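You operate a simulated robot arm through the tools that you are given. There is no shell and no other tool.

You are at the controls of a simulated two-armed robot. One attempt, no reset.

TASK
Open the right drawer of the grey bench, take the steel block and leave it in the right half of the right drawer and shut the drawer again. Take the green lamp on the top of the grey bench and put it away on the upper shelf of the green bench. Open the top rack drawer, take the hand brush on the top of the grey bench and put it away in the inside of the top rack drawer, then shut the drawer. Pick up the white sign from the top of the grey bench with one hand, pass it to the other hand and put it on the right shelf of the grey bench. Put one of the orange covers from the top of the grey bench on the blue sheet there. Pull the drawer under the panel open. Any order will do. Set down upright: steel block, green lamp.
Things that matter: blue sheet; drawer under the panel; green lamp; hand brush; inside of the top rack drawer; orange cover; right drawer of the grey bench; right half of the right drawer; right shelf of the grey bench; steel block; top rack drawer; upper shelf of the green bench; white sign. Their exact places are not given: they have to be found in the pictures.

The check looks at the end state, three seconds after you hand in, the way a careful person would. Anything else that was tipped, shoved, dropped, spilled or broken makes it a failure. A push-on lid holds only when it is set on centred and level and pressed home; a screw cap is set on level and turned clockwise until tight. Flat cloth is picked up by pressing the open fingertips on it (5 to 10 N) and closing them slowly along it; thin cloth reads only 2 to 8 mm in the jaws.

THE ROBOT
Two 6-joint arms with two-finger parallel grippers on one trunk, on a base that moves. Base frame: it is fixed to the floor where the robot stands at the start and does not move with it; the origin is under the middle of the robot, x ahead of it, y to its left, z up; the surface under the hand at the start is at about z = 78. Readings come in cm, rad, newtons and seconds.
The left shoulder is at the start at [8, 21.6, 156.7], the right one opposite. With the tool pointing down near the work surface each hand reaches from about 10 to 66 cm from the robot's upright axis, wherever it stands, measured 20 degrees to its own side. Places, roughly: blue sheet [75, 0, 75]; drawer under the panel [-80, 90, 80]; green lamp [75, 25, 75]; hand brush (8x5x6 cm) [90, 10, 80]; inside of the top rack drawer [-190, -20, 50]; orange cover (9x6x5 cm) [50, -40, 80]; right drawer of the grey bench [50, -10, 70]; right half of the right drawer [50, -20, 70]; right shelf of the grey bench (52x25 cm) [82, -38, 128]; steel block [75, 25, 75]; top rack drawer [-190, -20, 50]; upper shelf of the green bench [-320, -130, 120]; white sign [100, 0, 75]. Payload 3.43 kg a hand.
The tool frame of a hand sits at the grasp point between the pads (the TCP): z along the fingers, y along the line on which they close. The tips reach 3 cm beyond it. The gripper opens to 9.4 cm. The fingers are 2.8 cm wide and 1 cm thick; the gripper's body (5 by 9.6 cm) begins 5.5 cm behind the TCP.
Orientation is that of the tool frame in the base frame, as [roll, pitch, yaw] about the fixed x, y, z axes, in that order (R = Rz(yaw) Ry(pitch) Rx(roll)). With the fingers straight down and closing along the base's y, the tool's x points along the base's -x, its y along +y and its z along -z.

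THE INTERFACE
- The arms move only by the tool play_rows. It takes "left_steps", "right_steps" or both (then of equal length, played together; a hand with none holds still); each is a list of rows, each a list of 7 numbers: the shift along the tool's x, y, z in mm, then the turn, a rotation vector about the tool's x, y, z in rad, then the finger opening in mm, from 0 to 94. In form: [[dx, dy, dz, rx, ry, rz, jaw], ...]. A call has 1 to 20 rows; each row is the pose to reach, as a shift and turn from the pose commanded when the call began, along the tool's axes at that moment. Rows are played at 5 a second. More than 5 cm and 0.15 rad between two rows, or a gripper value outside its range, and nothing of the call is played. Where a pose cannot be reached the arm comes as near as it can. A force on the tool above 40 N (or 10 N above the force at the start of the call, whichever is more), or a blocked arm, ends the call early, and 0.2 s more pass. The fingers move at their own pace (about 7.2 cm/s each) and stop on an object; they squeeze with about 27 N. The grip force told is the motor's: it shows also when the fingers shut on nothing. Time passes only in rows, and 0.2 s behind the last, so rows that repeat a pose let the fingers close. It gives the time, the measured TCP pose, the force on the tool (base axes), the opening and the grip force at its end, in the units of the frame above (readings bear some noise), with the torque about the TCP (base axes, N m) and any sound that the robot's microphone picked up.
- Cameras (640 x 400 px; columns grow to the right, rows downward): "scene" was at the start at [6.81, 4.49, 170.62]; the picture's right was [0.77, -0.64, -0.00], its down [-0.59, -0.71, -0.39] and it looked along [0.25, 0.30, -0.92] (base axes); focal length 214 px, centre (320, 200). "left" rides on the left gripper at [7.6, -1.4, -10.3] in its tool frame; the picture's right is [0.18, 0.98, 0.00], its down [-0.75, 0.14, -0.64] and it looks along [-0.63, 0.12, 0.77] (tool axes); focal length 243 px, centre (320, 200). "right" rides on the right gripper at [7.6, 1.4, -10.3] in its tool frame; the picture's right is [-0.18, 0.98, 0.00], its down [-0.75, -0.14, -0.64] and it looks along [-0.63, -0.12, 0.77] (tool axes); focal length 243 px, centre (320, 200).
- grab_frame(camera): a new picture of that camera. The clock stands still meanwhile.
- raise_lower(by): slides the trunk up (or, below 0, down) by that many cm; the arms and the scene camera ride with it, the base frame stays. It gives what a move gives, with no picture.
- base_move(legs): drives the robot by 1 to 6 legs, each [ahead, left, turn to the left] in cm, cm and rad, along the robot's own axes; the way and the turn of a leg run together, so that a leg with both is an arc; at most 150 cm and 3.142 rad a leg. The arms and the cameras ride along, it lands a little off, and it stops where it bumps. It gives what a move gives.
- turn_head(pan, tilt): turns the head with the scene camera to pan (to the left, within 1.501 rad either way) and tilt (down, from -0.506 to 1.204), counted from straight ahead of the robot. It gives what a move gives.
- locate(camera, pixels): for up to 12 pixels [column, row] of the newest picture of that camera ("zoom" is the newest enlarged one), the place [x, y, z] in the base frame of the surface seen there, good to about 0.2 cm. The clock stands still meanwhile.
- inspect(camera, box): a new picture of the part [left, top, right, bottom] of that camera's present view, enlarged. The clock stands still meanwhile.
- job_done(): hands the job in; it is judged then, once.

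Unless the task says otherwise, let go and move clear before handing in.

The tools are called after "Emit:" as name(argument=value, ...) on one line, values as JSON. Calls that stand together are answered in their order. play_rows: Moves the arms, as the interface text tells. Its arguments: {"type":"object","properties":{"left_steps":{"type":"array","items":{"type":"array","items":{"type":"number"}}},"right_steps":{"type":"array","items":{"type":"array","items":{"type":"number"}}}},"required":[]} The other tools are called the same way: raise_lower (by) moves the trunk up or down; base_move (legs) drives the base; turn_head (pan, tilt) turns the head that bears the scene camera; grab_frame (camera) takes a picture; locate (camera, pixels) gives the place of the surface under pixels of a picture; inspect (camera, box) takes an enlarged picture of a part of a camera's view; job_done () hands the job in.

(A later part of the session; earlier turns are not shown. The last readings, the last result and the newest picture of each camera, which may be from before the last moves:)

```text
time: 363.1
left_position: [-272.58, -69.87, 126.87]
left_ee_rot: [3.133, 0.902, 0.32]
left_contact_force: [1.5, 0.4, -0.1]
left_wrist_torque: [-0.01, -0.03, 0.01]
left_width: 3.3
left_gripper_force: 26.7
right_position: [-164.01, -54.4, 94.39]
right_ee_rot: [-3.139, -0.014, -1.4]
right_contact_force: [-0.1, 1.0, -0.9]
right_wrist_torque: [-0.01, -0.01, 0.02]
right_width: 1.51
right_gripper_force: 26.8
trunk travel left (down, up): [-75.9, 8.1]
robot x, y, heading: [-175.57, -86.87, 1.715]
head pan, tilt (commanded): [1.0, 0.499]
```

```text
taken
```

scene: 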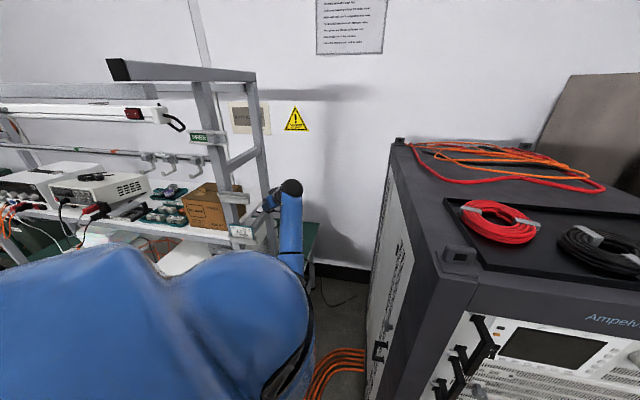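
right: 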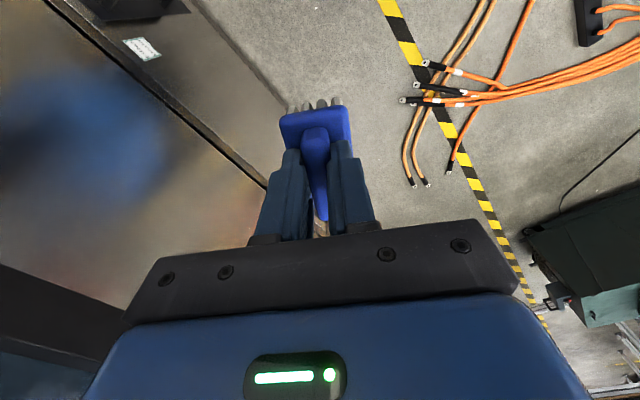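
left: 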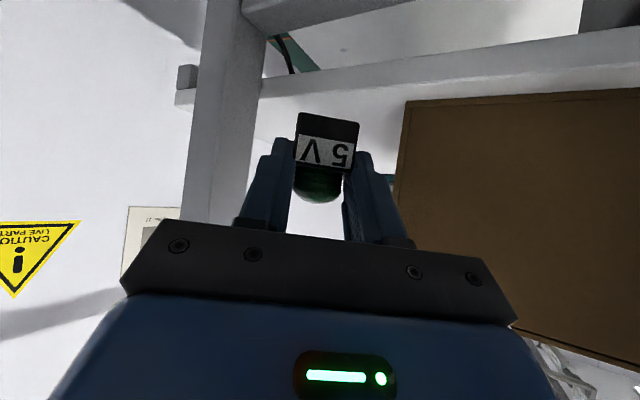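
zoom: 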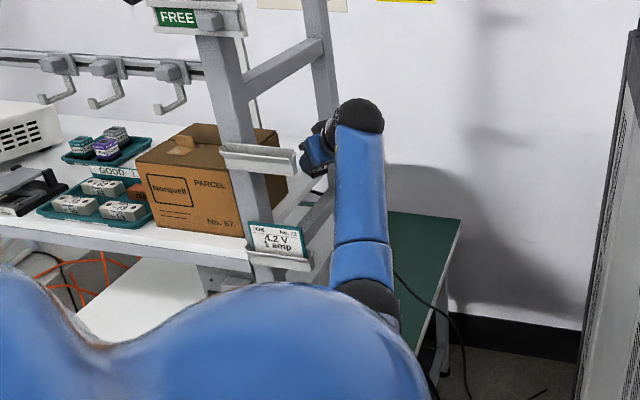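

Good clearance from the holder. Advancing 6 cm more.

Emit:
play_rows(left_steps=[[-12, 0, 16, 0, 0, 0, 15], [-25, 0, 31, 0, 0, 0, 15], [-37, 0, 47, 0, 0, 0, 15], [-37, 0, 47, 0, 0, 0, 15]])

Emit:
grab_frame(camera="left")

Emit:
inspect(camera="scene", box=[180, 130, 340, 300])

```text
time: 364.1
left_position: [-277.88, -71.84, 127.13]
left_ee_rot: [3.134, 0.901, 0.319]
left_contact_force: [0.4, 0.8, -0.2]
left_wrist_torque: [-0.01, 0.01, 0.04]
left_width: 3.29
left_gripper_force: 26.4
right_position: [-164.25, -54.41, 94.45]
right_ee_rot: [-3.138, -0.013, -1.401]
right_contact_force: [-0.1, 0.3, -1.1]
right_wrist_torque: [-0.01, 0.01, -0.01]
right_width: 1.54
right_gripper_force: 27.1
trunk travel left (down, up): [-75.9, 8.1]
robot x, y, heading: [-175.51, -87.1, 1.713]
head pan, tilt (commanded): [1.0, 0.499]
```

```text
taken
```

left: 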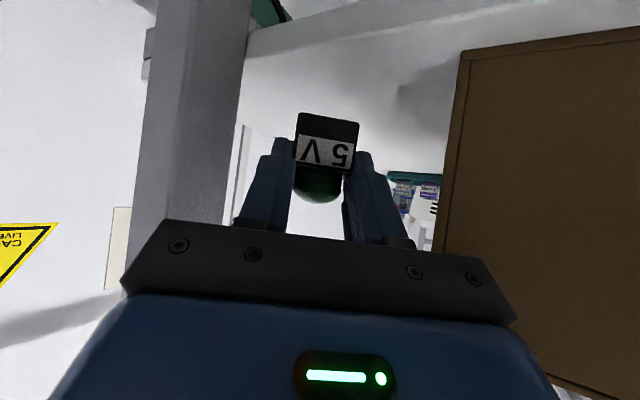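

```text
2.35 times, centred on (260, 215) of scene
```

zoom: 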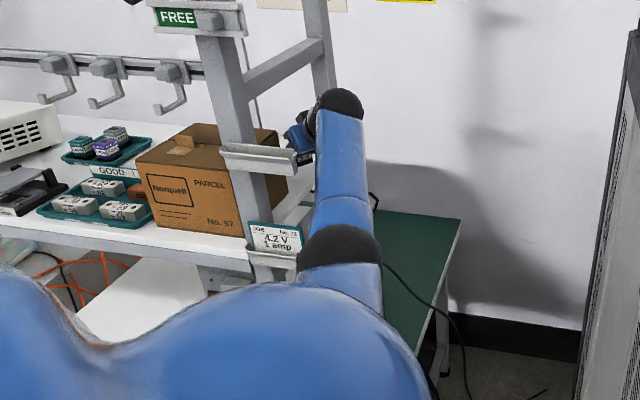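

Still no flags, but the elbow looks near the lower label holder in this view. Let me check distances there before the last 3 cm.

Emit:
locate(camera="zoom", pixels=[[303, 260], [320, 240], [340, 245], [302, 240], [300, 258], [296, 160], [330, 180], [320, 200], [345, 120], [360, 230]])

```text
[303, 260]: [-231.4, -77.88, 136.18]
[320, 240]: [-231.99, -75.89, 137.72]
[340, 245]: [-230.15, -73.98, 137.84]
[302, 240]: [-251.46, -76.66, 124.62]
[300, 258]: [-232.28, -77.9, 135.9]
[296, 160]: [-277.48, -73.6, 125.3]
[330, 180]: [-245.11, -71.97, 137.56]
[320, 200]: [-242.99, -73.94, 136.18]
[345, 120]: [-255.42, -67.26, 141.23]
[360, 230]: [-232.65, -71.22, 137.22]
```

About 3.4 cm of clearance to the holder. Advance the final 3 cm and then lower toward the shelf.

Emit:
play_rows(left_steps=[[-10, 0, 13, 0, 0, 0, 15], [-20, 0, 25, 0, 0, 0, 15], [-20, 0, 25, 0, 0, 0, 15], [-8, 0, 34, 0, 0, 0, 15], [-2, 0, 39, 0, 0, 0, 15], [2, 0, 42, 0, 0, 0, 15], [2, 0, 42, 0, 0, 0, 15]])

Emit:
grab_frame(camera="left")

```text
time: 365.6
left_position: [-279.97, -73.09, 124.63]
left_ee_rot: [3.135, 0.901, 0.319]
left_contact_force: [0.4, 0.9, -0.6]
left_wrist_torque: [-0.05, -0.04, 0.04]
left_width: 3.3
left_gripper_force: 26.5
left hand out of reach, approached as far as the arm can: row 2, 3, 4, 5, 6, 7
right_position: [-164.11, -54.39, 94.41]
right_ee_rot: [-3.138, -0.013, -1.402]
right_contact_force: [-0.4, -0.5, -0.8]
right_wrist_torque: [-0.03, 0.0, 0.01]
right_width: 1.5
right_gripper_force: 26.8
trunk travel left (down, up): [-75.9, 8.1]
robot x, y, heading: [-175.83, -87.06, 1.712]
head pan, tilt (commanded): [1.0, 0.499]
```

```text
taken
```

left: 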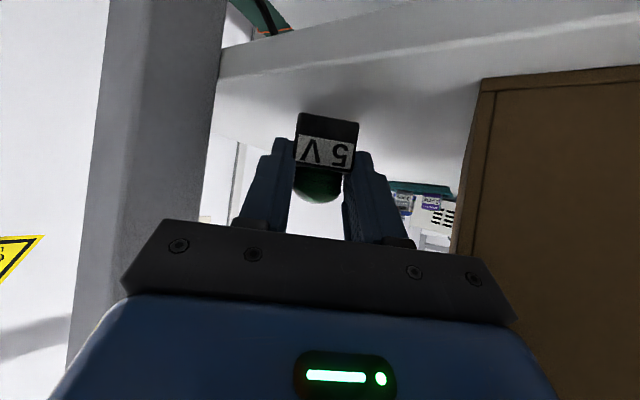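

Reached (lamp at u≈−182.4, v≈−225.9), 1.1 cm above the shelf. The arm is at full stretch, so I'll lower the last bit with the trunk.

Emit:
raise_lower(by=-0.8)

Emit:
raise_lower(by=-0.3)

Emit:
inspect(camera="left", box=[240, 60, 410, 220])

```text
time: 366.2
left_position: [-279.94, -73.14, 123.83]
left_ee_rot: [3.135, 0.902, 0.32]
left_contact_force: [0.1, -0.1, -0.1]
left_wrist_torque: [0.02, -0.01, 0.01]
left_width: 3.33
left_gripper_force: 27.4
right_position: [-164.15, -54.51, 93.63]
right_ee_rot: [-3.139, -0.014, -1.402]
right_contact_force: [-1.0, 0.6, -1.2]
right_wrist_torque: [-0.03, -0.03, -0.01]
right_width: 1.53
right_gripper_force: 27.3
trunk travel left (down, up): [-75.1, 8.9]
robot x, y, heading: [-175.66, -87.24, 1.711]
head pan, tilt (commanded): [1.0, 0.499]
```

```text
time: 366.7
left_position: [-279.9, -73.25, 123.74]
left_ee_rot: [3.137, 0.905, 0.32]
left_contact_force: [-2.0, 0.1, 5.8]
left_wrist_torque: [0.04, 0.08, 0.04]
left_width: 3.3
left_gripper_force: 26.8
right_position: [-164.04, -54.39, 93.28]
right_ee_rot: [-3.141, -0.01, -1.4]
right_contact_force: [-0.5, -0.1, -1.5]
right_wrist_torque: [-0.02, 0.01, -0.01]
right_width: 1.51
right_gripper_force: 27.3
trunk travel left (down, up): [-74.8, 9.2]
robot x, y, heading: [-175.79, -87.03, 1.717]
head pan, tilt (commanded): [1.0, 0.499]
```

```text
2.50 times, centred on (325, 140) of left
```

zoom: 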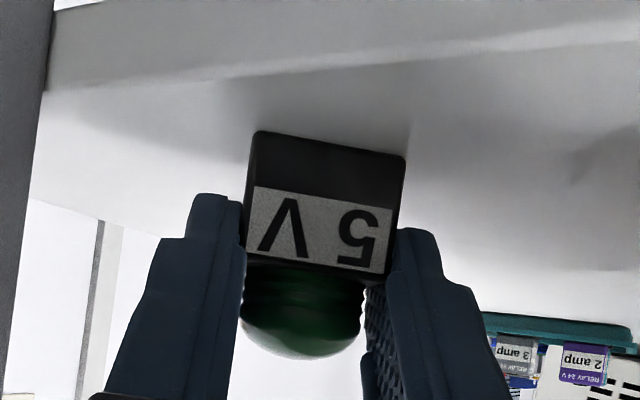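

The lamp touches the shelf (6 N). Opening the fingers gently.

Emit:
play_rows(left_steps=[[0, 0, 0, 0, 0, 0, 36], [0, 0, 0, 0, 0, 0, 40], [0, 0, 0, 0, 0, 0, 46], [0, 0, 0, 0, 0, 0, 52], [0, 0, 0, 0, 0, 0, 52]])

Emit:
grab_frame(camera="left")

```text
time: 367.9
left_position: [-279.8, -73.23, 123.58]
left_ee_rot: [3.132, 0.901, 0.32]
left_contact_force: [-0.7, 0.4, 0.1]
left_wrist_torque: [0.0, -0.01, -0.01]
left_width: 5.21
left_gripper_force: 0.1
right_position: [-164.06, -54.37, 93.36]
right_ee_rot: [-3.137, -0.014, -1.401]
right_contact_force: [-0.1, -0.7, -0.4]
right_wrist_torque: [0.0, -0.01, 0.02]
right_width: 1.51
right_gripper_force: 27.2
trunk travel left (down, up): [-74.8, 9.2]
robot x, y, heading: [-175.77, -87.01, 1.713]
head pan, tilt (commanded): [1.0, 0.499]
```

```text
taken
```

left: 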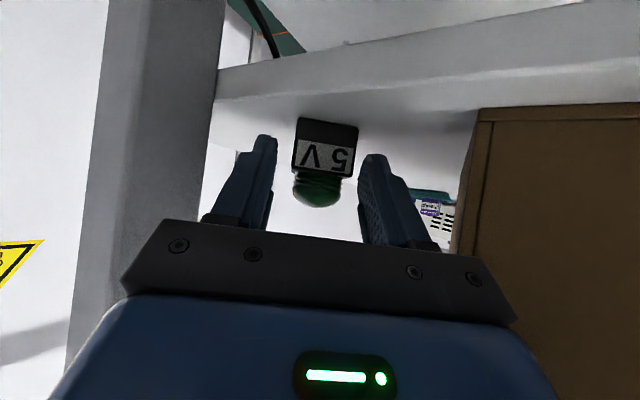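

The lamp stands freely on the shelf. Backing the hand out along its line.

Emit:
play_rows(left_steps=[[10, 0, -20, 0, 0, 0, 52], [20, 0, -38, 0, 0, 0, 52], [32, 0, -55, 0, 0, 0, 52], [47, 0, -73, 0, 0, 0, 52], [62, 0, -91, 0, 0, 0, 52], [80, 0, -114, 0, 0, 0, 52], [98, 0, -137, 0, 0, 0, 52], [98, 0, -137, 0, 0, 0, 52]])

Emit:
grab_frame(camera="left")

Emit:
inspect(camera="scene", box=[180, 130, 340, 300])

```text
time: 369.7
left_position: [-264.0, -67.86, 124.29]
left_ee_rot: [3.133, 0.9, 0.32]
left_contact_force: [-0.2, 1.3, 0.4]
left_wrist_torque: [0.03, 0.03, -0.01]
left_width: 5.2
left_gripper_force: 0.0
right_position: [-163.98, -54.3, 93.27]
right_ee_rot: [-3.139, -0.013, -1.401]
right_contact_force: [0.1, 0.3, -0.2]
right_wrist_torque: [-0.01, 0.02, 0.01]
right_width: 1.52
right_gripper_force: 27.0
trunk travel left (down, up): [-74.8, 9.2]
robot x, y, heading: [-175.54, -86.91, 1.72]
head pan, tilt (commanded): [1.0, 0.499]
```

```text
taken
```

left: 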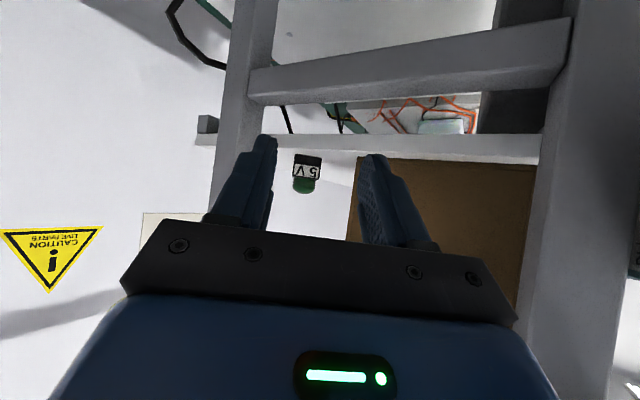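

```text
2.35 times, centred on (260, 215) of scene
```

zoom: 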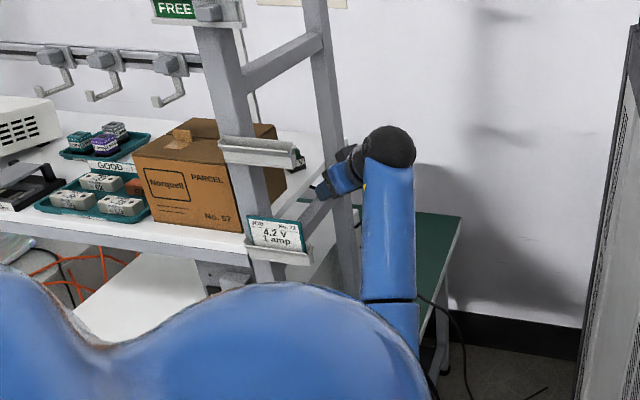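

The lamp stands upright on the upper shelf behind the parcel. I'll slide the left hand clear of the posts, then move the base out toward open floor in front of the rack.

Emit:
play_rows(left_steps=[[19, -21, -24, 0, 0, 0, 52], [38, -43, -48, 0, 0, 0, 52], [57, -64, -72, 0, 0, 0, 52], [76, -86, -96, 0, 0, 0, 52], [76, -86, -96, 0, 0, 0, 52]])

Emit:
base_move(legs=[[-3.7, -38, 0]])

Emit:
turn_head(pan=0.5, tilt=0.6)

Emit:
grab_frame(camera="scene")

```text
time: 370.9
left_position: [-254.91, -55.68, 124.27]
left_ee_rot: [3.134, 0.901, 0.321]
left_contact_force: [-0.6, 0.3, 0.1]
left_wrist_torque: [0.03, 0.04, 0.0]
left_width: 5.22
left_gripper_force: 0.0
right_position: [-164.01, -54.4, 93.38]
right_ee_rot: [-3.139, -0.012, -1.402]
right_contact_force: [0.7, -0.2, -1.6]
right_wrist_torque: [0.0, 0.0, 0.0]
right_width: 1.52
right_gripper_force: 27.8
trunk travel left (down, up): [-74.8, 9.2]
robot x, y, heading: [-175.81, -87.08, 1.714]
head pan, tilt (commanded): [1.0, 0.499]
```

```text
time: 372.9
left_position: [-225.37, -54.8, 124.05]
left_ee_rot: [3.123, 0.897, 0.328]
left_contact_force: [-1.6, -1.2, -0.8]
left_wrist_torque: [0.04, 0.01, -0.08]
left_width: 5.18
left_gripper_force: 0.1
right_position: [-134.2, -52.65, 93.37]
right_ee_rot: [-3.137, -0.017, -1.396]
right_contact_force: [0.1, 0.2, -0.8]
right_wrist_torque: [-0.04, 0.03, 0.01]
right_width: 1.52
right_gripper_force: 26.9
trunk travel left (down, up): [-74.8, 9.2]
robot x, y, heading: [-145.53, -85.26, 1.722]
head pan, tilt (commanded): [1.0, 0.499]
stopped in leg 1: the robot was blocked; the commanded pose is now the measured one
```

```text
time: 373.9
left_position: [-225.13, -55.07, 124.31]
left_ee_rot: [3.133, 0.898, 0.33]
left_contact_force: [0.1, -1.0, -0.9]
left_wrist_torque: [0.01, -0.05, 0.02]
left_width: 5.2
left_gripper_force: 0.1
right_position: [-133.98, -52.9, 93.27]
right_ee_rot: [-3.138, -0.014, -1.396]
right_contact_force: [0.4, -0.4, -0.8]
right_wrist_torque: [0.02, 0.01, 0.01]
right_width: 1.53
right_gripper_force: 26.9
trunk travel left (down, up): [-74.8, 9.2]
robot x, y, heading: [-145.24, -85.75, 1.716]
head pan, tilt (commanded): [0.499, 0.6]
```

```text
taken
```

scene: 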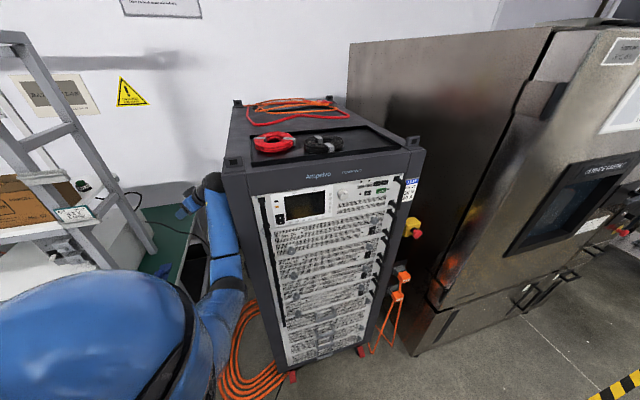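

The base got blocked about 7 cm short of the spot. I'll look around to see by what.

Emit:
turn_head(pan=-1.4, tilt=0.9)

Emit:
grab_frame(camera="scene")

Emit:
turn_head(pan=1.4, tilt=0.9)

Emit:
grab_frame(camera="scene")

Emit:
grab_frame(camera="right")

```text
time: 375.8
left_position: [-225.0, -55.11, 124.3]
left_ee_rot: [3.133, 0.899, 0.332]
left_contact_force: [0.8, -0.2, -0.9]
left_wrist_torque: [0.0, 0.03, -0.02]
left_width: 5.19
left_gripper_force: 0.0
right_position: [-134.0, -52.93, 93.39]
right_ee_rot: [-3.138, -0.013, -1.398]
right_contact_force: [0.6, 0.1, -1.2]
right_wrist_torque: [0.0, 0.03, 0.01]
right_width: 1.52
right_gripper_force: 26.8
trunk travel left (down, up): [-74.8, 9.2]
robot x, y, heading: [-145.05, -85.44, 1.725]
head pan, tilt (commanded): [-1.4, 0.901]
```

```text
taken
```

scene: 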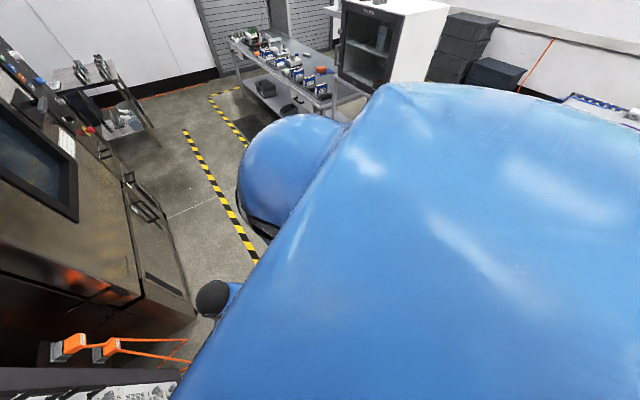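

```text
time: 378.2
left_position: [-225.04, -55.07, 124.4]
left_ee_rot: [3.134, 0.898, 0.33]
left_contact_force: [0.5, -0.3, -0.5]
left_wrist_torque: [-0.04, 0.03, -0.01]
left_width: 5.21
left_gripper_force: 0.1
right_position: [-133.82, -52.92, 93.31]
right_ee_rot: [-3.139, -0.012, -1.397]
right_contact_force: [0.6, 0.7, -0.5]
right_wrist_torque: [0.02, 0.0, 0.0]
right_width: 1.51
right_gripper_force: 27.0
trunk travel left (down, up): [-74.8, 9.2]
robot x, y, heading: [-145.72, -85.15, 1.716]
head pan, tilt (commanded): [1.4, 0.901]
```

```text
taken
```

scene: 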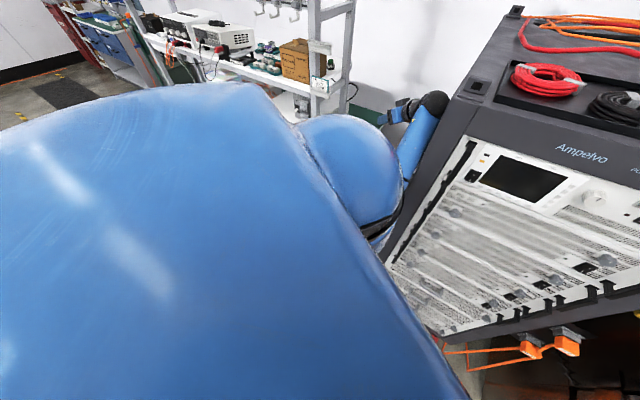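

```text
taken
```

right: 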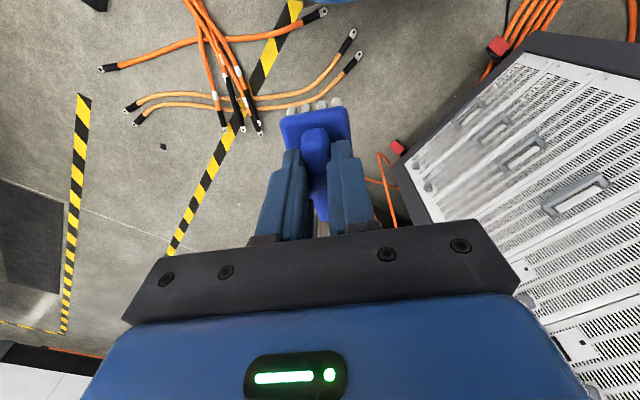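

The left forearm is near the rack corner, and orange cable ends lie on the floor by my right side. Let me locate those cables relative to my base.

Emit:
locate(camera="right", pixels=[[250, 130], [130, 105], [110, 68], [230, 60], [355, 50], [320, 15], [385, 195], [398, 148], [500, 45], [180, 240], [340, 8], [200, 10]])

```text
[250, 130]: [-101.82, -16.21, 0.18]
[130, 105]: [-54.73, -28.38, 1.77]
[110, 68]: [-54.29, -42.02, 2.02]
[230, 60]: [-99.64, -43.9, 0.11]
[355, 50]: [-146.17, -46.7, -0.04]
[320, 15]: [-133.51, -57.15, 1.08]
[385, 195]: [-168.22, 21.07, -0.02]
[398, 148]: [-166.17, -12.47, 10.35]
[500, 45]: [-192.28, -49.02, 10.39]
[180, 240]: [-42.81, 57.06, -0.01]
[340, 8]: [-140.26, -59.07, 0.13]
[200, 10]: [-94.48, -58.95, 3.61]
```

Lugs and cables lie near but my left elbow was probably against the rack's side. I'll move straight away from the wall (+u) instead, which draws the arm out parallel to the rack.

Emit:
base_move(legs=[[-8.5, -7.5, 0]])

Emit:
grab_frame(camera="scene")

```text
time: 379.4
left_position: [-216.83, -62.01, 123.9]
left_ee_rot: [3.126, 0.898, 0.325]
left_contact_force: [-0.7, -0.2, 0.1]
left_wrist_torque: [-0.06, 0.07, 0.02]
left_width: 5.17
left_gripper_force: 0.1
right_position: [-125.7, -59.93, 93.25]
right_ee_rot: [-3.136, -0.015, -1.395]
right_contact_force: [-0.3, 0.3, -2.0]
right_wrist_torque: [-0.01, -0.05, 0.01]
right_width: 1.52
right_gripper_force: 27.6
trunk travel left (down, up): [-74.8, 9.2]
robot x, y, heading: [-136.71, -93.02, 1.717]
head pan, tilt (commanded): [1.4, 0.901]
```

```text
taken
```

scene: 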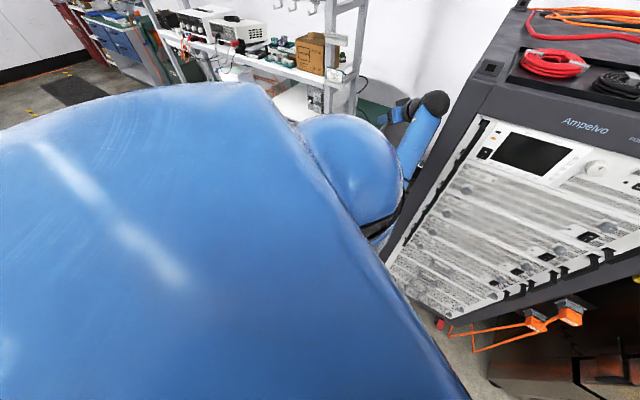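

Moved freely. I'll go another 14 cm away from the wall and then fold the left hand back to point ahead.

Emit:
base_move(legs=[[-10, -10, 0]])

Emit:
play_rows(left_steps=[[12.9, -19.4, -16.3, 0.0929, 0, 0.0738, 52], [27.8, -38.5, -35, 0.1858, 0, 0.1476, 52], [44.5, -56.9, -56.1, 0.2787, 0, 0.2214, 52], [63.1, -74.2, -79.4, 0.3716, 0, 0.2952, 52], [83.3, -90, -104.9, 0.4645, 0, 0.369, 52], [105.1, -104.2, -132.3, 0.5574, 0, 0.4428, 52], [128.4, -116.3, -161.7, 0.6503, 0, 0.5166, 52], [153, -126.1, -192.5, 0.7432, 0, 0.5904, 52], [178.7, -133.5, -225, 0.8361, 0, 0.6642, 52], [205.3, -138.1, -258.5, 0.929, 0, 0.738, 52], [232.6, -139.9, -292.8, 1.0219, 0, 0.8118, 52], [260.5, -138.7, -327.9, 1.1148, 0, 0.8856, 52], [288.6, -134.5, -363.3, 1.2077, 0, 0.9594, 52], [316.8, -127.1, -398.8, 1.3006, 0, 1.0332, 52], [316.8, -127.1, -398.8, 1.3006, 0, 1.0332, 52]])

Emit:
turn_head(pan=0.3, tilt=0.7)

Emit:
grab_frame(camera="scene")

```text
time: 380.8
left_position: [-205.58, -70.94, 124.03]
left_ee_rot: [3.127, 0.897, 0.332]
left_contact_force: [-0.3, -0.3, -0.2]
left_wrist_torque: [0.0, 0.0, -0.01]
left_width: 5.22
left_gripper_force: 0.0
right_position: [-114.46, -68.49, 93.22]
right_ee_rot: [-3.137, -0.015, -1.391]
right_contact_force: [0.7, -0.3, -0.9]
right_wrist_torque: [-0.02, -0.01, -0.01]
right_width: 1.5
right_gripper_force: 27.4
trunk travel left (down, up): [-74.8, 9.2]
robot x, y, heading: [-125.38, -101.28, 1.723]
head pan, tilt (commanded): [1.4, 0.901]
```

```text
time: 384.0
left_position: [-161.47, -42.15, 124.35]
left_ee_rot: [-3.141, 0.894, -1.321]
left_contact_force: [0.3, 0.3, 0.4]
left_wrist_torque: [-0.02, -0.05, 0.02]
left_width: 5.19
left_gripper_force: 0.0
right_position: [-114.08, -68.51, 93.33]
right_ee_rot: [-3.139, -0.013, -1.391]
right_contact_force: [-0.4, -0.1, -1.7]
right_wrist_torque: [0.0, 0.02, -0.04]
right_width: 1.52
right_gripper_force: 27.1
trunk travel left (down, up): [-74.8, 9.2]
robot x, y, heading: [-125.65, -101.16, 1.716]
head pan, tilt (commanded): [1.4, 0.901]
```

```text
time: 385.3
left_position: [-161.59, -42.12, 124.43]
left_ee_rot: [-3.141, 0.893, -1.318]
left_contact_force: [0.3, -0.2, 0.4]
left_wrist_torque: [0.02, 0.01, 0.0]
left_width: 5.19
left_gripper_force: 0.1
right_position: [-114.17, -68.63, 93.33]
right_ee_rot: [-3.135, -0.012, -1.391]
right_contact_force: [0.7, 0.0, -0.6]
right_wrist_torque: [-0.01, 0.03, 0.01]
right_width: 1.55
right_gripper_force: 27.2
trunk travel left (down, up): [-74.8, 9.2]
robot x, y, heading: [-125.72, -101.26, 1.719]
head pan, tilt (commanded): [0.3, 0.7]
```

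```text
taken
```

scene: 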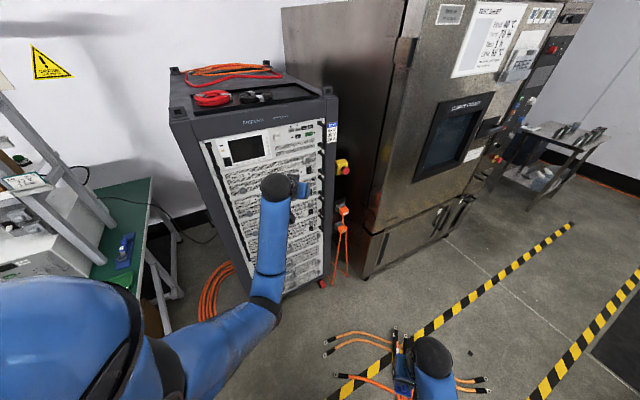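

The left hand is folded back. Now the rack: zooming in on its front to identify the top rack drawer.

Emit:
inspect(camera="scene", box=[195, 110, 355, 310])

```text
2.00 times, centred on (275, 210) of scene
```

zoom: 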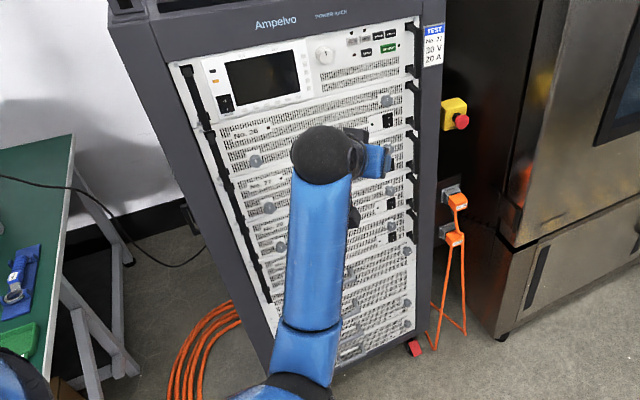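

The left arm hides the rack. I'll turn left to face the wall so the rack is to my right and unobstructed.

Emit:
base_move(legs=[[0, 0, 0.786]])

Emit:
turn_head(pan=-0.35, tilt=0.75)

Emit:
grab_frame(camera="scene")

Emit:
inspect(camera="scene", box=[250, 120, 450, 320])

```text
time: 387.8
left_position: [-193.25, -86.11, 124.4]
left_ee_rot: [3.139, 0.894, -0.518]
left_contact_force: [-0.1, 0.4, -0.5]
left_wrist_torque: [0.04, -0.01, 0.02]
left_width: 5.2
left_gripper_force: 0.2
right_position: [-141.07, -70.53, 93.24]
right_ee_rot: [-3.14, -0.012, -0.591]
right_contact_force: [-0.4, -0.2, -0.8]
right_wrist_torque: [-0.01, -0.03, 0.01]
right_width: 1.52
right_gripper_force: 27.1
trunk travel left (down, up): [-74.8, 9.2]
robot x, y, heading: [-125.24, -101.14, 2.522]
head pan, tilt (commanded): [0.3, 0.7]
```

```text
time: 388.8
left_position: [-193.24, -86.08, 124.47]
left_ee_rot: [-3.141, 0.894, -0.518]
left_contact_force: [0.1, -0.4, -0.4]
left_wrist_torque: [-0.01, -0.02, -0.02]
left_width: 5.22
left_gripper_force: 0.0
right_position: [-141.0, -70.49, 93.36]
right_ee_rot: [-3.139, -0.012, -0.593]
right_contact_force: [0.5, 0.0, -0.9]
right_wrist_torque: [0.01, 0.02, -0.04]
right_width: 1.51
right_gripper_force: 27.2
trunk travel left (down, up): [-74.8, 9.2]
robot x, y, heading: [-125.56, -100.98, 2.521]
head pan, tilt (commanded): [-0.351, 0.75]
```

```text
taken
```

scene: 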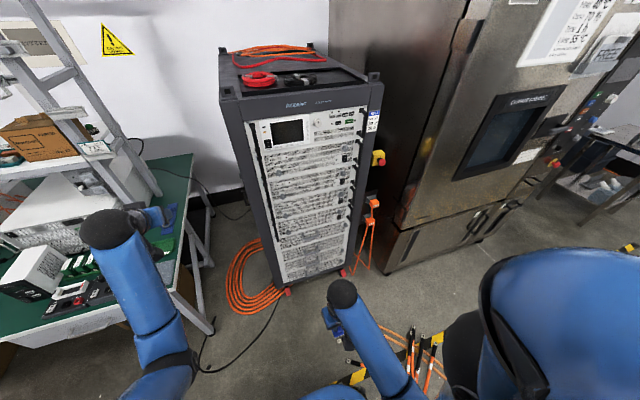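

```text
2.00 times, centred on (350, 220) of scene
```

zoom: 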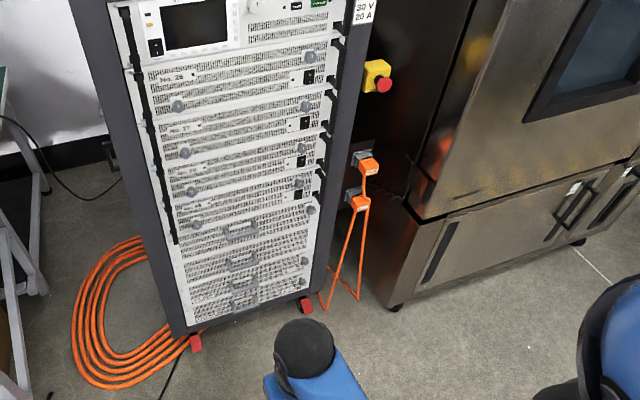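

The rack's lower section shows three drawers with grey U-handles; the top one at zoom (240,230). Zooming in and measuring.

Emit:
inspect(camera="scene", box=[320, 215, 420, 285])

```text
5.71 times, centred on (370, 250) of scene
```

zoom: 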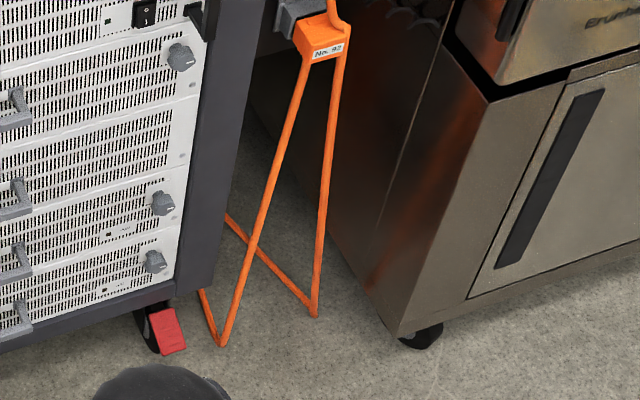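

Emit:
inspect(camera="scene", box=[265, 205, 365, 285])

```text
5.00 times, centred on (315, 245) of scene
```

zoom: 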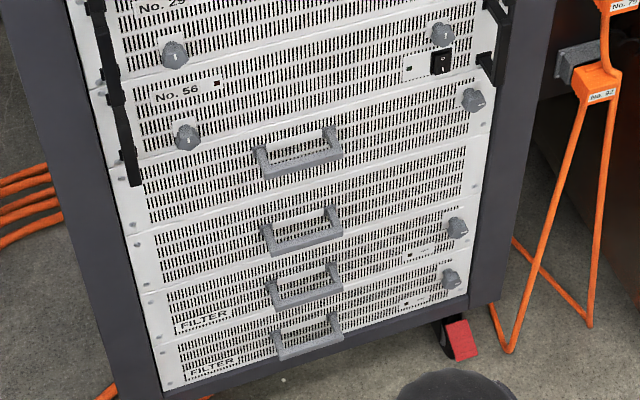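

Four panels carry U-handles. Locating them and the panel boundaries to match the "top rack drawer" near z≈50.

Emit:
locate(camera="zoom", pixels=[[298, 163], [304, 240], [307, 294], [310, 345], [260, 150], [330, 140], [120, 165], [490, 80], [128, 232], [475, 140], [145, 290], [470, 200]])

```text
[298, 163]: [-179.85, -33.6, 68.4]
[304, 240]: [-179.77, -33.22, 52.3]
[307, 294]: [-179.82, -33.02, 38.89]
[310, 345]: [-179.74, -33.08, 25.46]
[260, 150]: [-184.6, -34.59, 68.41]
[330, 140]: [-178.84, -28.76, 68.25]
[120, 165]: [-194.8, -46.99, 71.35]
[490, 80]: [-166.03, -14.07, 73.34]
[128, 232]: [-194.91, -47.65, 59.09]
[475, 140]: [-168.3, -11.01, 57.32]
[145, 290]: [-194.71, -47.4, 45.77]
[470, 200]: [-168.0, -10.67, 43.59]
```

Handle heights are 68, 52, 39 and 25 cm; panel 2 (z≈45–58, handle 52.3) fits the "top rack drawer" (~z 50). Before deciding I'll bring the left hand horizontal with vertical closing, lower the trunk, and look at the panels straight on.

Emit:
play_rows(left_steps=[[-37.4, 0, -2.5, 0, -0.134, 0, 60], [-74.1, 0, -10, 0, -0.268, 0, 60], [-109.8, 0, -22.4, 0, -0.403, 0, 60], [-143.2, 0, -39.4, 0, -0.537, 0, 60], [-174.1, 0, -60.7, 0, -0.671, 0, 60], [-174.1, 0, -60.7, 0, -0.671, 0, 60]])

Emit:
play_rows(left_steps=[[0, 0, 0, 0, 0, 0.143, 60], [0, 0, 0, 0, 0, 0.286, 60], [0, 0, 0, 0, 0, 0.428, 60], [0, 0, 0, 0, 0, 0.571, 60], [0, 0, 0, 0, 0, 0.714, 60], [0, 0, 0, 0, 0, 0.857, 60], [0, 0, 0, 0, 0, 1.0, 60], [0, 0, 0, 0, 0, 1.142, 60], [0, 0, 0, 0, 0, 1.285, 60], [0, 0, 0, 0, 0, 1.428, 60], [0, 0, 0, 0, 0, 1.571, 60], [0, 0, 0, 0, 0, 1.571, 60]])

Emit:
raise_lower(by=-40)

Emit:
turn_head(pan=-0.3, tilt=0.55)

Emit:
grab_frame(camera="scene")

Emit:
inspect(camera="scene", box=[260, 150, 420, 270])

```text
time: 390.2
left_position: [-198.62, -83.28, 142.1]
left_ee_rot: [3.111, 1.566, -0.548]
left_contact_force: [0.5, -0.3, 0.6]
left_wrist_torque: [0.01, 0.02, -0.01]
left_width: 6.0
left_gripper_force: 0.0
right_position: [-141.0, -70.47, 93.45]
right_ee_rot: [-3.138, -0.013, -0.592]
right_contact_force: [0.8, 0.2, -0.9]
right_wrist_torque: [-0.01, -0.02, 0.05]
right_width: 1.54
right_gripper_force: 27.2
trunk travel left (down, up): [-74.8, 9.2]
robot x, y, heading: [-125.28, -101.52, 2.522]
head pan, tilt (commanded): [-0.351, 0.75]
```

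```text
time: 392.8
left_position: [-198.53, -83.16, 141.83]
left_ee_rot: [1.578, -0.003, -2.088]
left_contact_force: [0.5, -0.2, -0.1]
left_wrist_torque: [0.04, 0.03, -0.01]
left_width: 5.99
left_gripper_force: 0.0
right_position: [-141.05, -70.42, 93.3]
right_ee_rot: [-3.137, -0.012, -0.592]
right_contact_force: [-0.6, -0.7, -0.6]
right_wrist_torque: [0.01, -0.04, 0.04]
right_width: 1.5
right_gripper_force: 27.1
trunk travel left (down, up): [-74.8, 9.2]
robot x, y, heading: [-125.44, -101.42, 2.527]
head pan, tilt (commanded): [-0.351, 0.75]
```

```text
time: 396.7
left_position: [-198.4, -83.08, 101.95]
left_ee_rot: [1.578, -0.001, -2.088]
left_contact_force: [-0.2, 0.5, 0.7]
left_wrist_torque: [0.01, 0.0, -0.01]
left_width: 5.99
left_gripper_force: 0.1
right_position: [-141.08, -70.48, 53.41]
right_ee_rot: [-3.139, -0.013, -0.592]
right_contact_force: [-0.1, -1.1, -1.4]
right_wrist_torque: [-0.01, -0.02, -0.01]
right_width: 1.51
right_gripper_force: 27.1
trunk travel left (down, up): [-34.8, 49.2]
robot x, y, heading: [-125.66, -101.47, 2.522]
head pan, tilt (commanded): [-0.351, 0.75]
```

```text
time: 397.4
left_position: [-198.46, -82.96, 101.89]
left_ee_rot: [1.576, 0.0, -2.09]
left_contact_force: [1.0, 0.8, -0.1]
left_wrist_torque: [0.02, -0.01, 0.03]
left_width: 5.98
left_gripper_force: 0.1
right_position: [-141.05, -70.47, 53.44]
right_ee_rot: [-3.138, -0.014, -0.593]
right_contact_force: [0.1, 0.3, -1.7]
right_wrist_torque: [0.0, -0.01, 0.01]
right_width: 1.49
right_gripper_force: 26.7
trunk travel left (down, up): [-34.8, 49.2]
robot x, y, heading: [-125.66, -101.41, 2.528]
head pan, tilt (commanded): [-0.3, 0.55]
```

```text
taken
```

scene: 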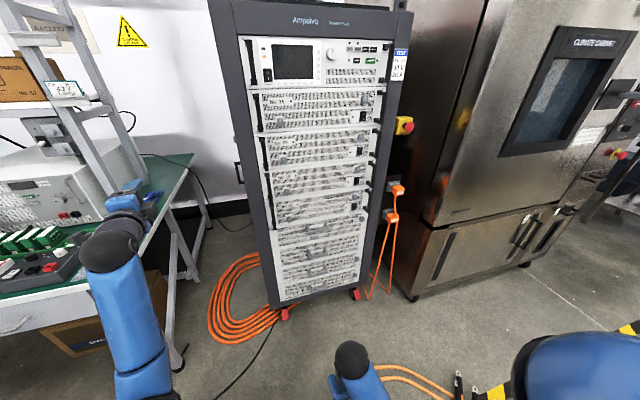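

```text
3.33 times, centred on (340, 210) of scene
```

zoom: 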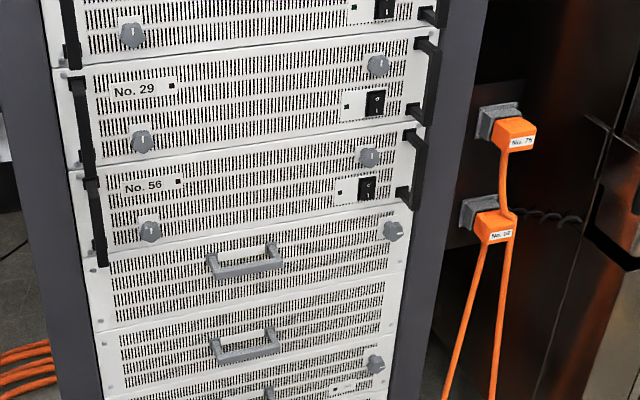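

Panels 1 and 2 both have plain U-handles. Zooming in closer to see which is a real drawer.

Emit:
inspect(camera="scene", box=[270, 205, 380, 305])

Emit:
locate(camera="zoom", pixels=[[240, 90], [240, 140], [30, 60], [420, 20], [60, 160], [430, 100], [80, 240], [430, 190], [250, 170], [240, 200], [100, 320], [420, 270]])

```text
4.00 times, centred on (325, 255) of scene
```

zoom: 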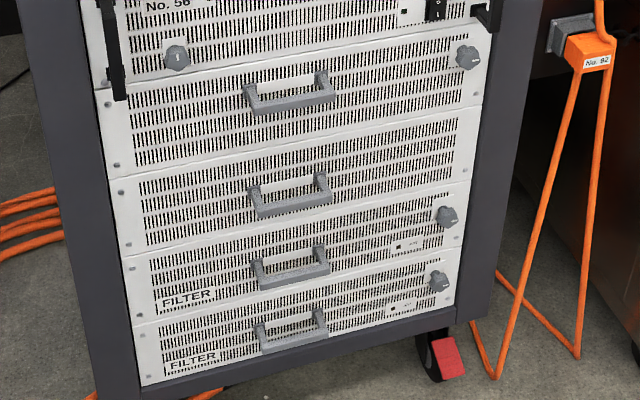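

```text
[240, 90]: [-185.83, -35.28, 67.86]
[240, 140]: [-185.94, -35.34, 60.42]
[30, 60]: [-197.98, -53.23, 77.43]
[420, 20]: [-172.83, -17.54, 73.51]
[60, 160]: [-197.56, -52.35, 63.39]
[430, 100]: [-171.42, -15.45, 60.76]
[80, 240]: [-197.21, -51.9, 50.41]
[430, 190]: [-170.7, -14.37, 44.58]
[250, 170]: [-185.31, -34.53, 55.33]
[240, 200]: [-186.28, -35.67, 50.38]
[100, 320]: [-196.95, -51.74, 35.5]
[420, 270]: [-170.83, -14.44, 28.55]
```

I'll test whether panel 1 (the uppermost with a handle) moves; if not, panel 2 is the top drawer. First retract the left hand a little, turn 0.6 rad right toward the rack, and lower the trunk.

Emit:
play_rows(left_steps=[[0, 0, -40, 0, 0, 0, 60], [0, 0, -80, 0, 0, 0, 60], [0, 0, -80, 0, 0, 0, 60]])

Emit:
base_move(legs=[[0, 0, -0.6]])

Emit:
raise_lower(by=-28)

Emit:
turn_head(pan=0.2, tilt=0.3)

Emit:
grab_frame(camera="scene")

Emit:
grab_frame(camera="left")

```text
time: 398.2
left_position: [-191.47, -87.18, 101.69]
left_ee_rot: [1.579, 0.001, -2.088]
left_contact_force: [0.2, -0.3, -0.8]
left_wrist_torque: [0.0, -0.02, 0.0]
left_width: 6.01
left_gripper_force: 0.2
right_position: [-141.07, -70.53, 53.3]
right_ee_rot: [-3.139, -0.014, -0.591]
right_contact_force: [-0.2, -0.6, -1.4]
right_wrist_torque: [0.0, 0.01, 0.03]
right_width: 1.51
right_gripper_force: 26.6
trunk travel left (down, up): [-34.8, 49.2]
robot x, y, heading: [-125.36, -101.49, 2.525]
head pan, tilt (commanded): [-0.3, 0.55]
```

```text
time: 400.2
left_position: [-172.39, -52.84, 101.64]
left_ee_rot: [1.578, 0.0, -2.676]
left_contact_force: [-0.8, 0.2, 0.0]
left_wrist_torque: [-0.03, -0.03, -0.02]
left_width: 6.01
left_gripper_force: 0.0
right_position: [-121.29, -67.02, 53.31]
right_ee_rot: [-3.139, -0.013, -1.18]
right_contact_force: [-0.2, -1.0, -0.8]
right_wrist_torque: [-0.05, 0.03, 0.03]
right_width: 1.49
right_gripper_force: 26.7
trunk travel left (down, up): [-34.8, 49.2]
robot x, y, heading: [-125.49, -101.49, 1.941]
head pan, tilt (commanded): [-0.3, 0.55]
```

```text
time: 403.0
left_position: [-172.34, -52.89, 73.75]
left_ee_rot: [1.579, -0.001, -2.678]
left_contact_force: [-0.3, 0.0, 0.5]
left_wrist_torque: [0.0, 0.01, -0.01]
left_width: 6.0
left_gripper_force: 0.0
right_position: [-121.19, -66.94, 25.37]
right_ee_rot: [-3.137, -0.013, -1.18]
right_contact_force: [1.0, -0.4, -1.5]
right_wrist_torque: [-0.06, -0.02, -0.01]
right_width: 1.53
right_gripper_force: 27.0
trunk travel left (down, up): [-6.8, 77.2]
robot x, y, heading: [-125.19, -101.7, 1.935]
head pan, tilt (commanded): [-0.3, 0.55]
```

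```text
time: 404.0
left_position: [-172.39, -52.74, 73.81]
left_ee_rot: [1.578, -0.001, -2.678]
left_contact_force: [-0.3, -0.5, 0.5]
left_wrist_torque: [-0.04, -0.01, 0.03]
left_width: 5.99
left_gripper_force: 0.0
right_position: [-121.25, -66.94, 25.3]
right_ee_rot: [-3.14, -0.01, -1.179]
right_contact_force: [-0.1, 0.0, -0.5]
right_wrist_torque: [-0.01, 0.0, 0.03]
right_width: 1.5
right_gripper_force: 27.3
trunk travel left (down, up): [-6.8, 77.2]
robot x, y, heading: [-125.29, -101.57, 1.933]
head pan, tilt (commanded): [0.201, 0.3]
```

```text
taken
```

scene: 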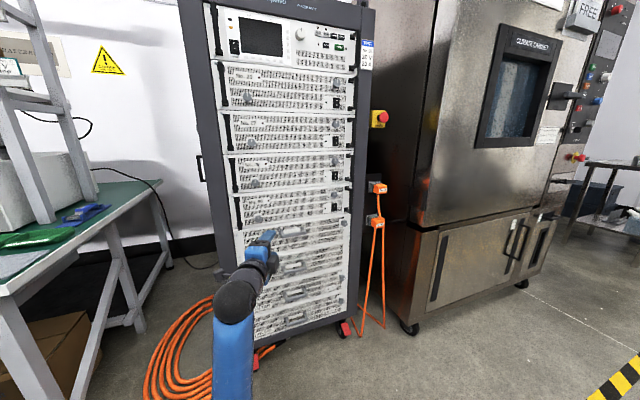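

```text
taken
```

left: 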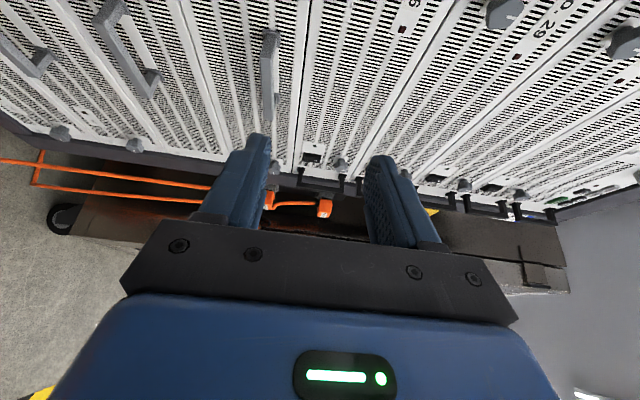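

The left wrist camera now shows handle 1 at (270,75) and handle 2 at (125,50). Locating both bars.

Emit:
locate(camera="left", pixels=[[270, 50], [269, 80], [268, 110], [110, 30], [125, 55], [145, 80], [275, 35], [262, 118], [300, 100], [220, 100], [100, 10], [155, 85]])

Emit:
inspect(camera="left", box=[60, 0, 340, 170])

```text
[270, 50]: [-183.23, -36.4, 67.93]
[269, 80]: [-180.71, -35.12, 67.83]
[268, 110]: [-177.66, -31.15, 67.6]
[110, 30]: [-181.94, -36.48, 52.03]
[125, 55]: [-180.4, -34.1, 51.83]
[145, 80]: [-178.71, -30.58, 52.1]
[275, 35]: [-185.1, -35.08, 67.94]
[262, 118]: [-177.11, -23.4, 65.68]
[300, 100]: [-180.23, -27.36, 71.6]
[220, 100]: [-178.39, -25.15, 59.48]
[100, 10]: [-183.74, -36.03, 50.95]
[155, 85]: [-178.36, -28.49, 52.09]
```

```text
2.29 times, centred on (200, 85) of left
```

zoom: 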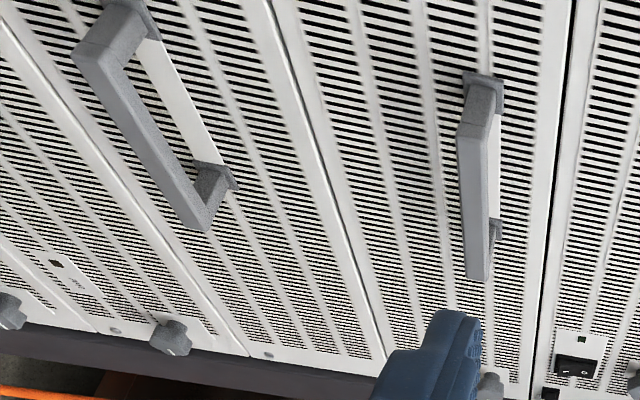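

Handle 1's bar centre is (−180.4,−33.8,67.8). Moving to 10 cm in front of it, turning the hand to face the rack more squarely.

Emit:
play_rows(left_steps=[[-10.8, -15, 27.5, 0, 0.074, 0, 60], [-21.5, -30, 55, 0, 0.148, 0, 60], [-32.3, -45, 82.5, 0, 0.221, 0, 60], [-43, -60, 110, 0, 0.295, 0, 60], [-43, -60, 110, 0, 0.295, 0, 60]])

Emit:
grab_frame(camera="left")

Emit:
locate(camera="left", pixels=[[315, 60], [310, 90], [305, 120], [320, 40], [300, 140]])

```text
time: 405.2
left_position: [-173.15, -40.93, 67.63]
left_ee_rot: [1.574, -0.002, -2.381]
left_contact_force: [0.7, 0.1, -0.7]
left_wrist_torque: [0.05, 0.02, 0.03]
left_width: 6.01
left_gripper_force: 0.0
right_position: [-121.19, -66.98, 25.45]
right_ee_rot: [-3.138, -0.013, -1.183]
right_contact_force: [0.0, 0.6, -1.1]
right_wrist_torque: [0.0, 0.04, 0.02]
right_width: 1.53
right_gripper_force: 27.3
trunk travel left (down, up): [-6.8, 77.2]
robot x, y, heading: [-125.36, -101.33, 1.936]
head pan, tilt (commanded): [0.201, 0.3]
```

```text
taken
```

left: 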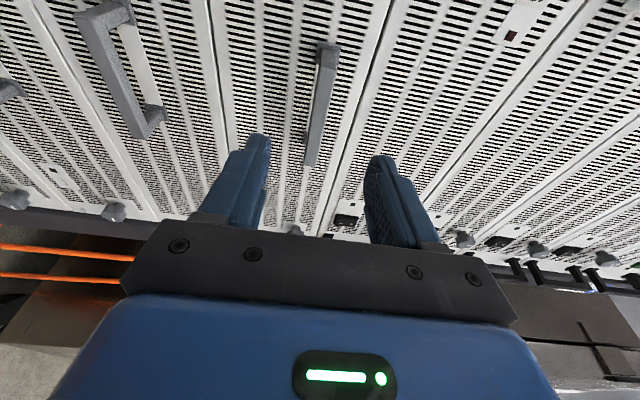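

```text
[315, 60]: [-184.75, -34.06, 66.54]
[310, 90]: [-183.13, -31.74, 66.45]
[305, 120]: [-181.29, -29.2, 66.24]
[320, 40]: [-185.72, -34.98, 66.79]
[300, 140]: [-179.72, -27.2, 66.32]
```

The bar (col ~318) is centred between the fingers. Advance 8.8 cm and close on it.

Emit:
play_rows(left_steps=[[0, 1, 30, 0, 0, 0, 60], [0, 2, 60, 0, 0, 0, 60], [0, 2, 85, 0, 0, 0, 60], [0, 2, 85, 0, 0, 0, 40], [0, 2, 85, 0, 0, 0, 20], [0, 2, 85, 0, 0, 0, 5], [0, 2, 85, 0, 0, 0, 5], [0, 2, 85, 0, 0, 0, 5]])

Emit:
grab_frame(camera="left")

```text
time: 407.0
left_position: [-179.23, -34.77, 67.39]
left_ee_rot: [1.581, 0.0, -2.383]
left_contact_force: [3.9, -7.2, -12.3]
left_wrist_torque: [1.27, -0.67, 0.33]
left_width: 1.33
left_gripper_force: 45.7
right_position: [-121.24, -67.06, 25.43]
right_ee_rot: [-3.138, -0.014, -1.18]
right_contact_force: [-0.1, 0.7, 0.2]
right_wrist_torque: [-0.03, -0.01, -0.02]
right_width: 1.53
right_gripper_force: 27.4
trunk travel left (down, up): [-6.8, 77.2]
robot x, y, heading: [-125.79, -101.35, 1.936]
head pan, tilt (commanded): [0.201, 0.3]
```

```text
taken
```

left: 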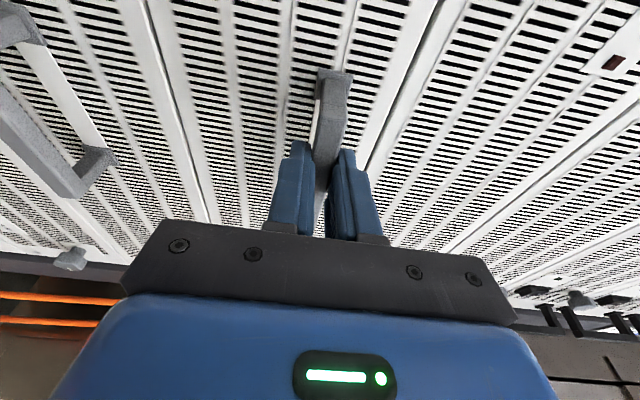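

Gripped. I'll pull gently 3 cm along the drawer direction and watch the force.

Emit:
play_rows(left_steps=[[-0.9, 0, -5, 0, 0, 0, 5], [-1.7, 0, -10, 0, 0, 0, 5], [-2.6, 0, -15, 0, 0, 0, 5], [-3.5, 0, -20, 0, 0, 0, 5], [-4.4, 0, -25, 0, 0, 0, 5], [-5.2, 0, -30, 0, 0, 0, 5]])

Emit:
grab_frame(camera="left")

```text
time: 408.4
left_position: [-176.7, -36.84, 67.79]
left_ee_rot: [1.574, -0.002, -2.383]
left_contact_force: [-0.2, 0.9, 0.2]
left_wrist_torque: [0.01, 0.01, -0.04]
left_width: 0.53
left_gripper_force: 0.0
right_position: [-121.22, -67.25, 25.33]
right_ee_rot: [-3.138, -0.015, -1.18]
right_contact_force: [0.5, -0.2, 0.3]
right_wrist_torque: [0.0, -0.07, -0.02]
right_width: 1.51
right_gripper_force: 27.3
trunk travel left (down, up): [-6.8, 77.2]
robot x, y, heading: [-125.77, -101.32, 1.933]
head pan, tilt (commanded): [0.201, 0.3]
```

```text
taken
```

left: 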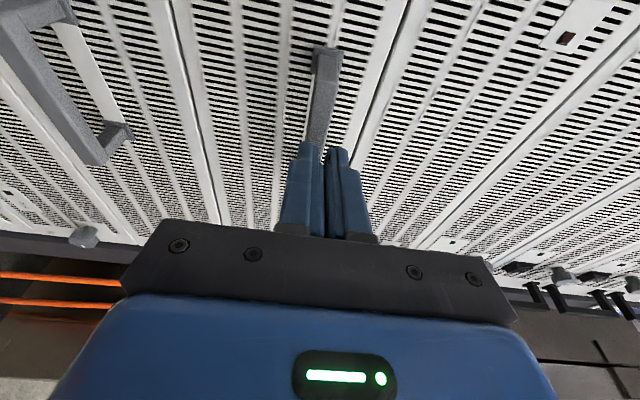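

The fingers slid off the bar, so panel 1 resists. Let me check whether it moved at all.

Emit:
locate(camera="left", pixels=[[326, 60], [323, 90], [318, 120], [70, 90], [45, 60], [95, 125], [300, 60], [400, 60]])

Emit:
inspect(camera="scene", box=[220, 180, 380, 340])

```text
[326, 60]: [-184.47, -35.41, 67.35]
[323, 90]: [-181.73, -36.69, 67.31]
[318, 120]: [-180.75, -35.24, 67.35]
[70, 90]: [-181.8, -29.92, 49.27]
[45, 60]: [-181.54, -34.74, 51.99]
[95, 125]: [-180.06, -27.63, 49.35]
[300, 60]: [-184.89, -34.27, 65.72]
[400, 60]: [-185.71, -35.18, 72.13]
```

```text
2.50 times, centred on (300, 260) of scene
```

zoom: 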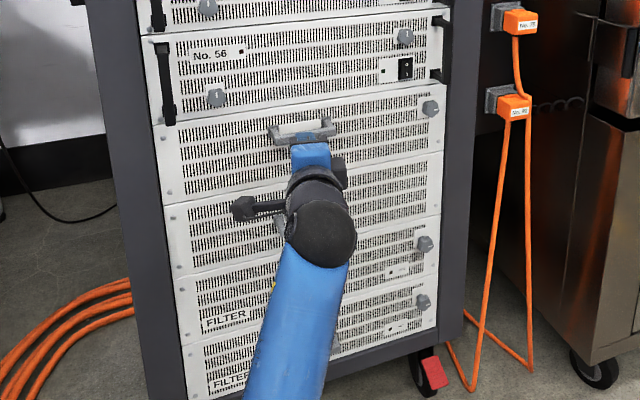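

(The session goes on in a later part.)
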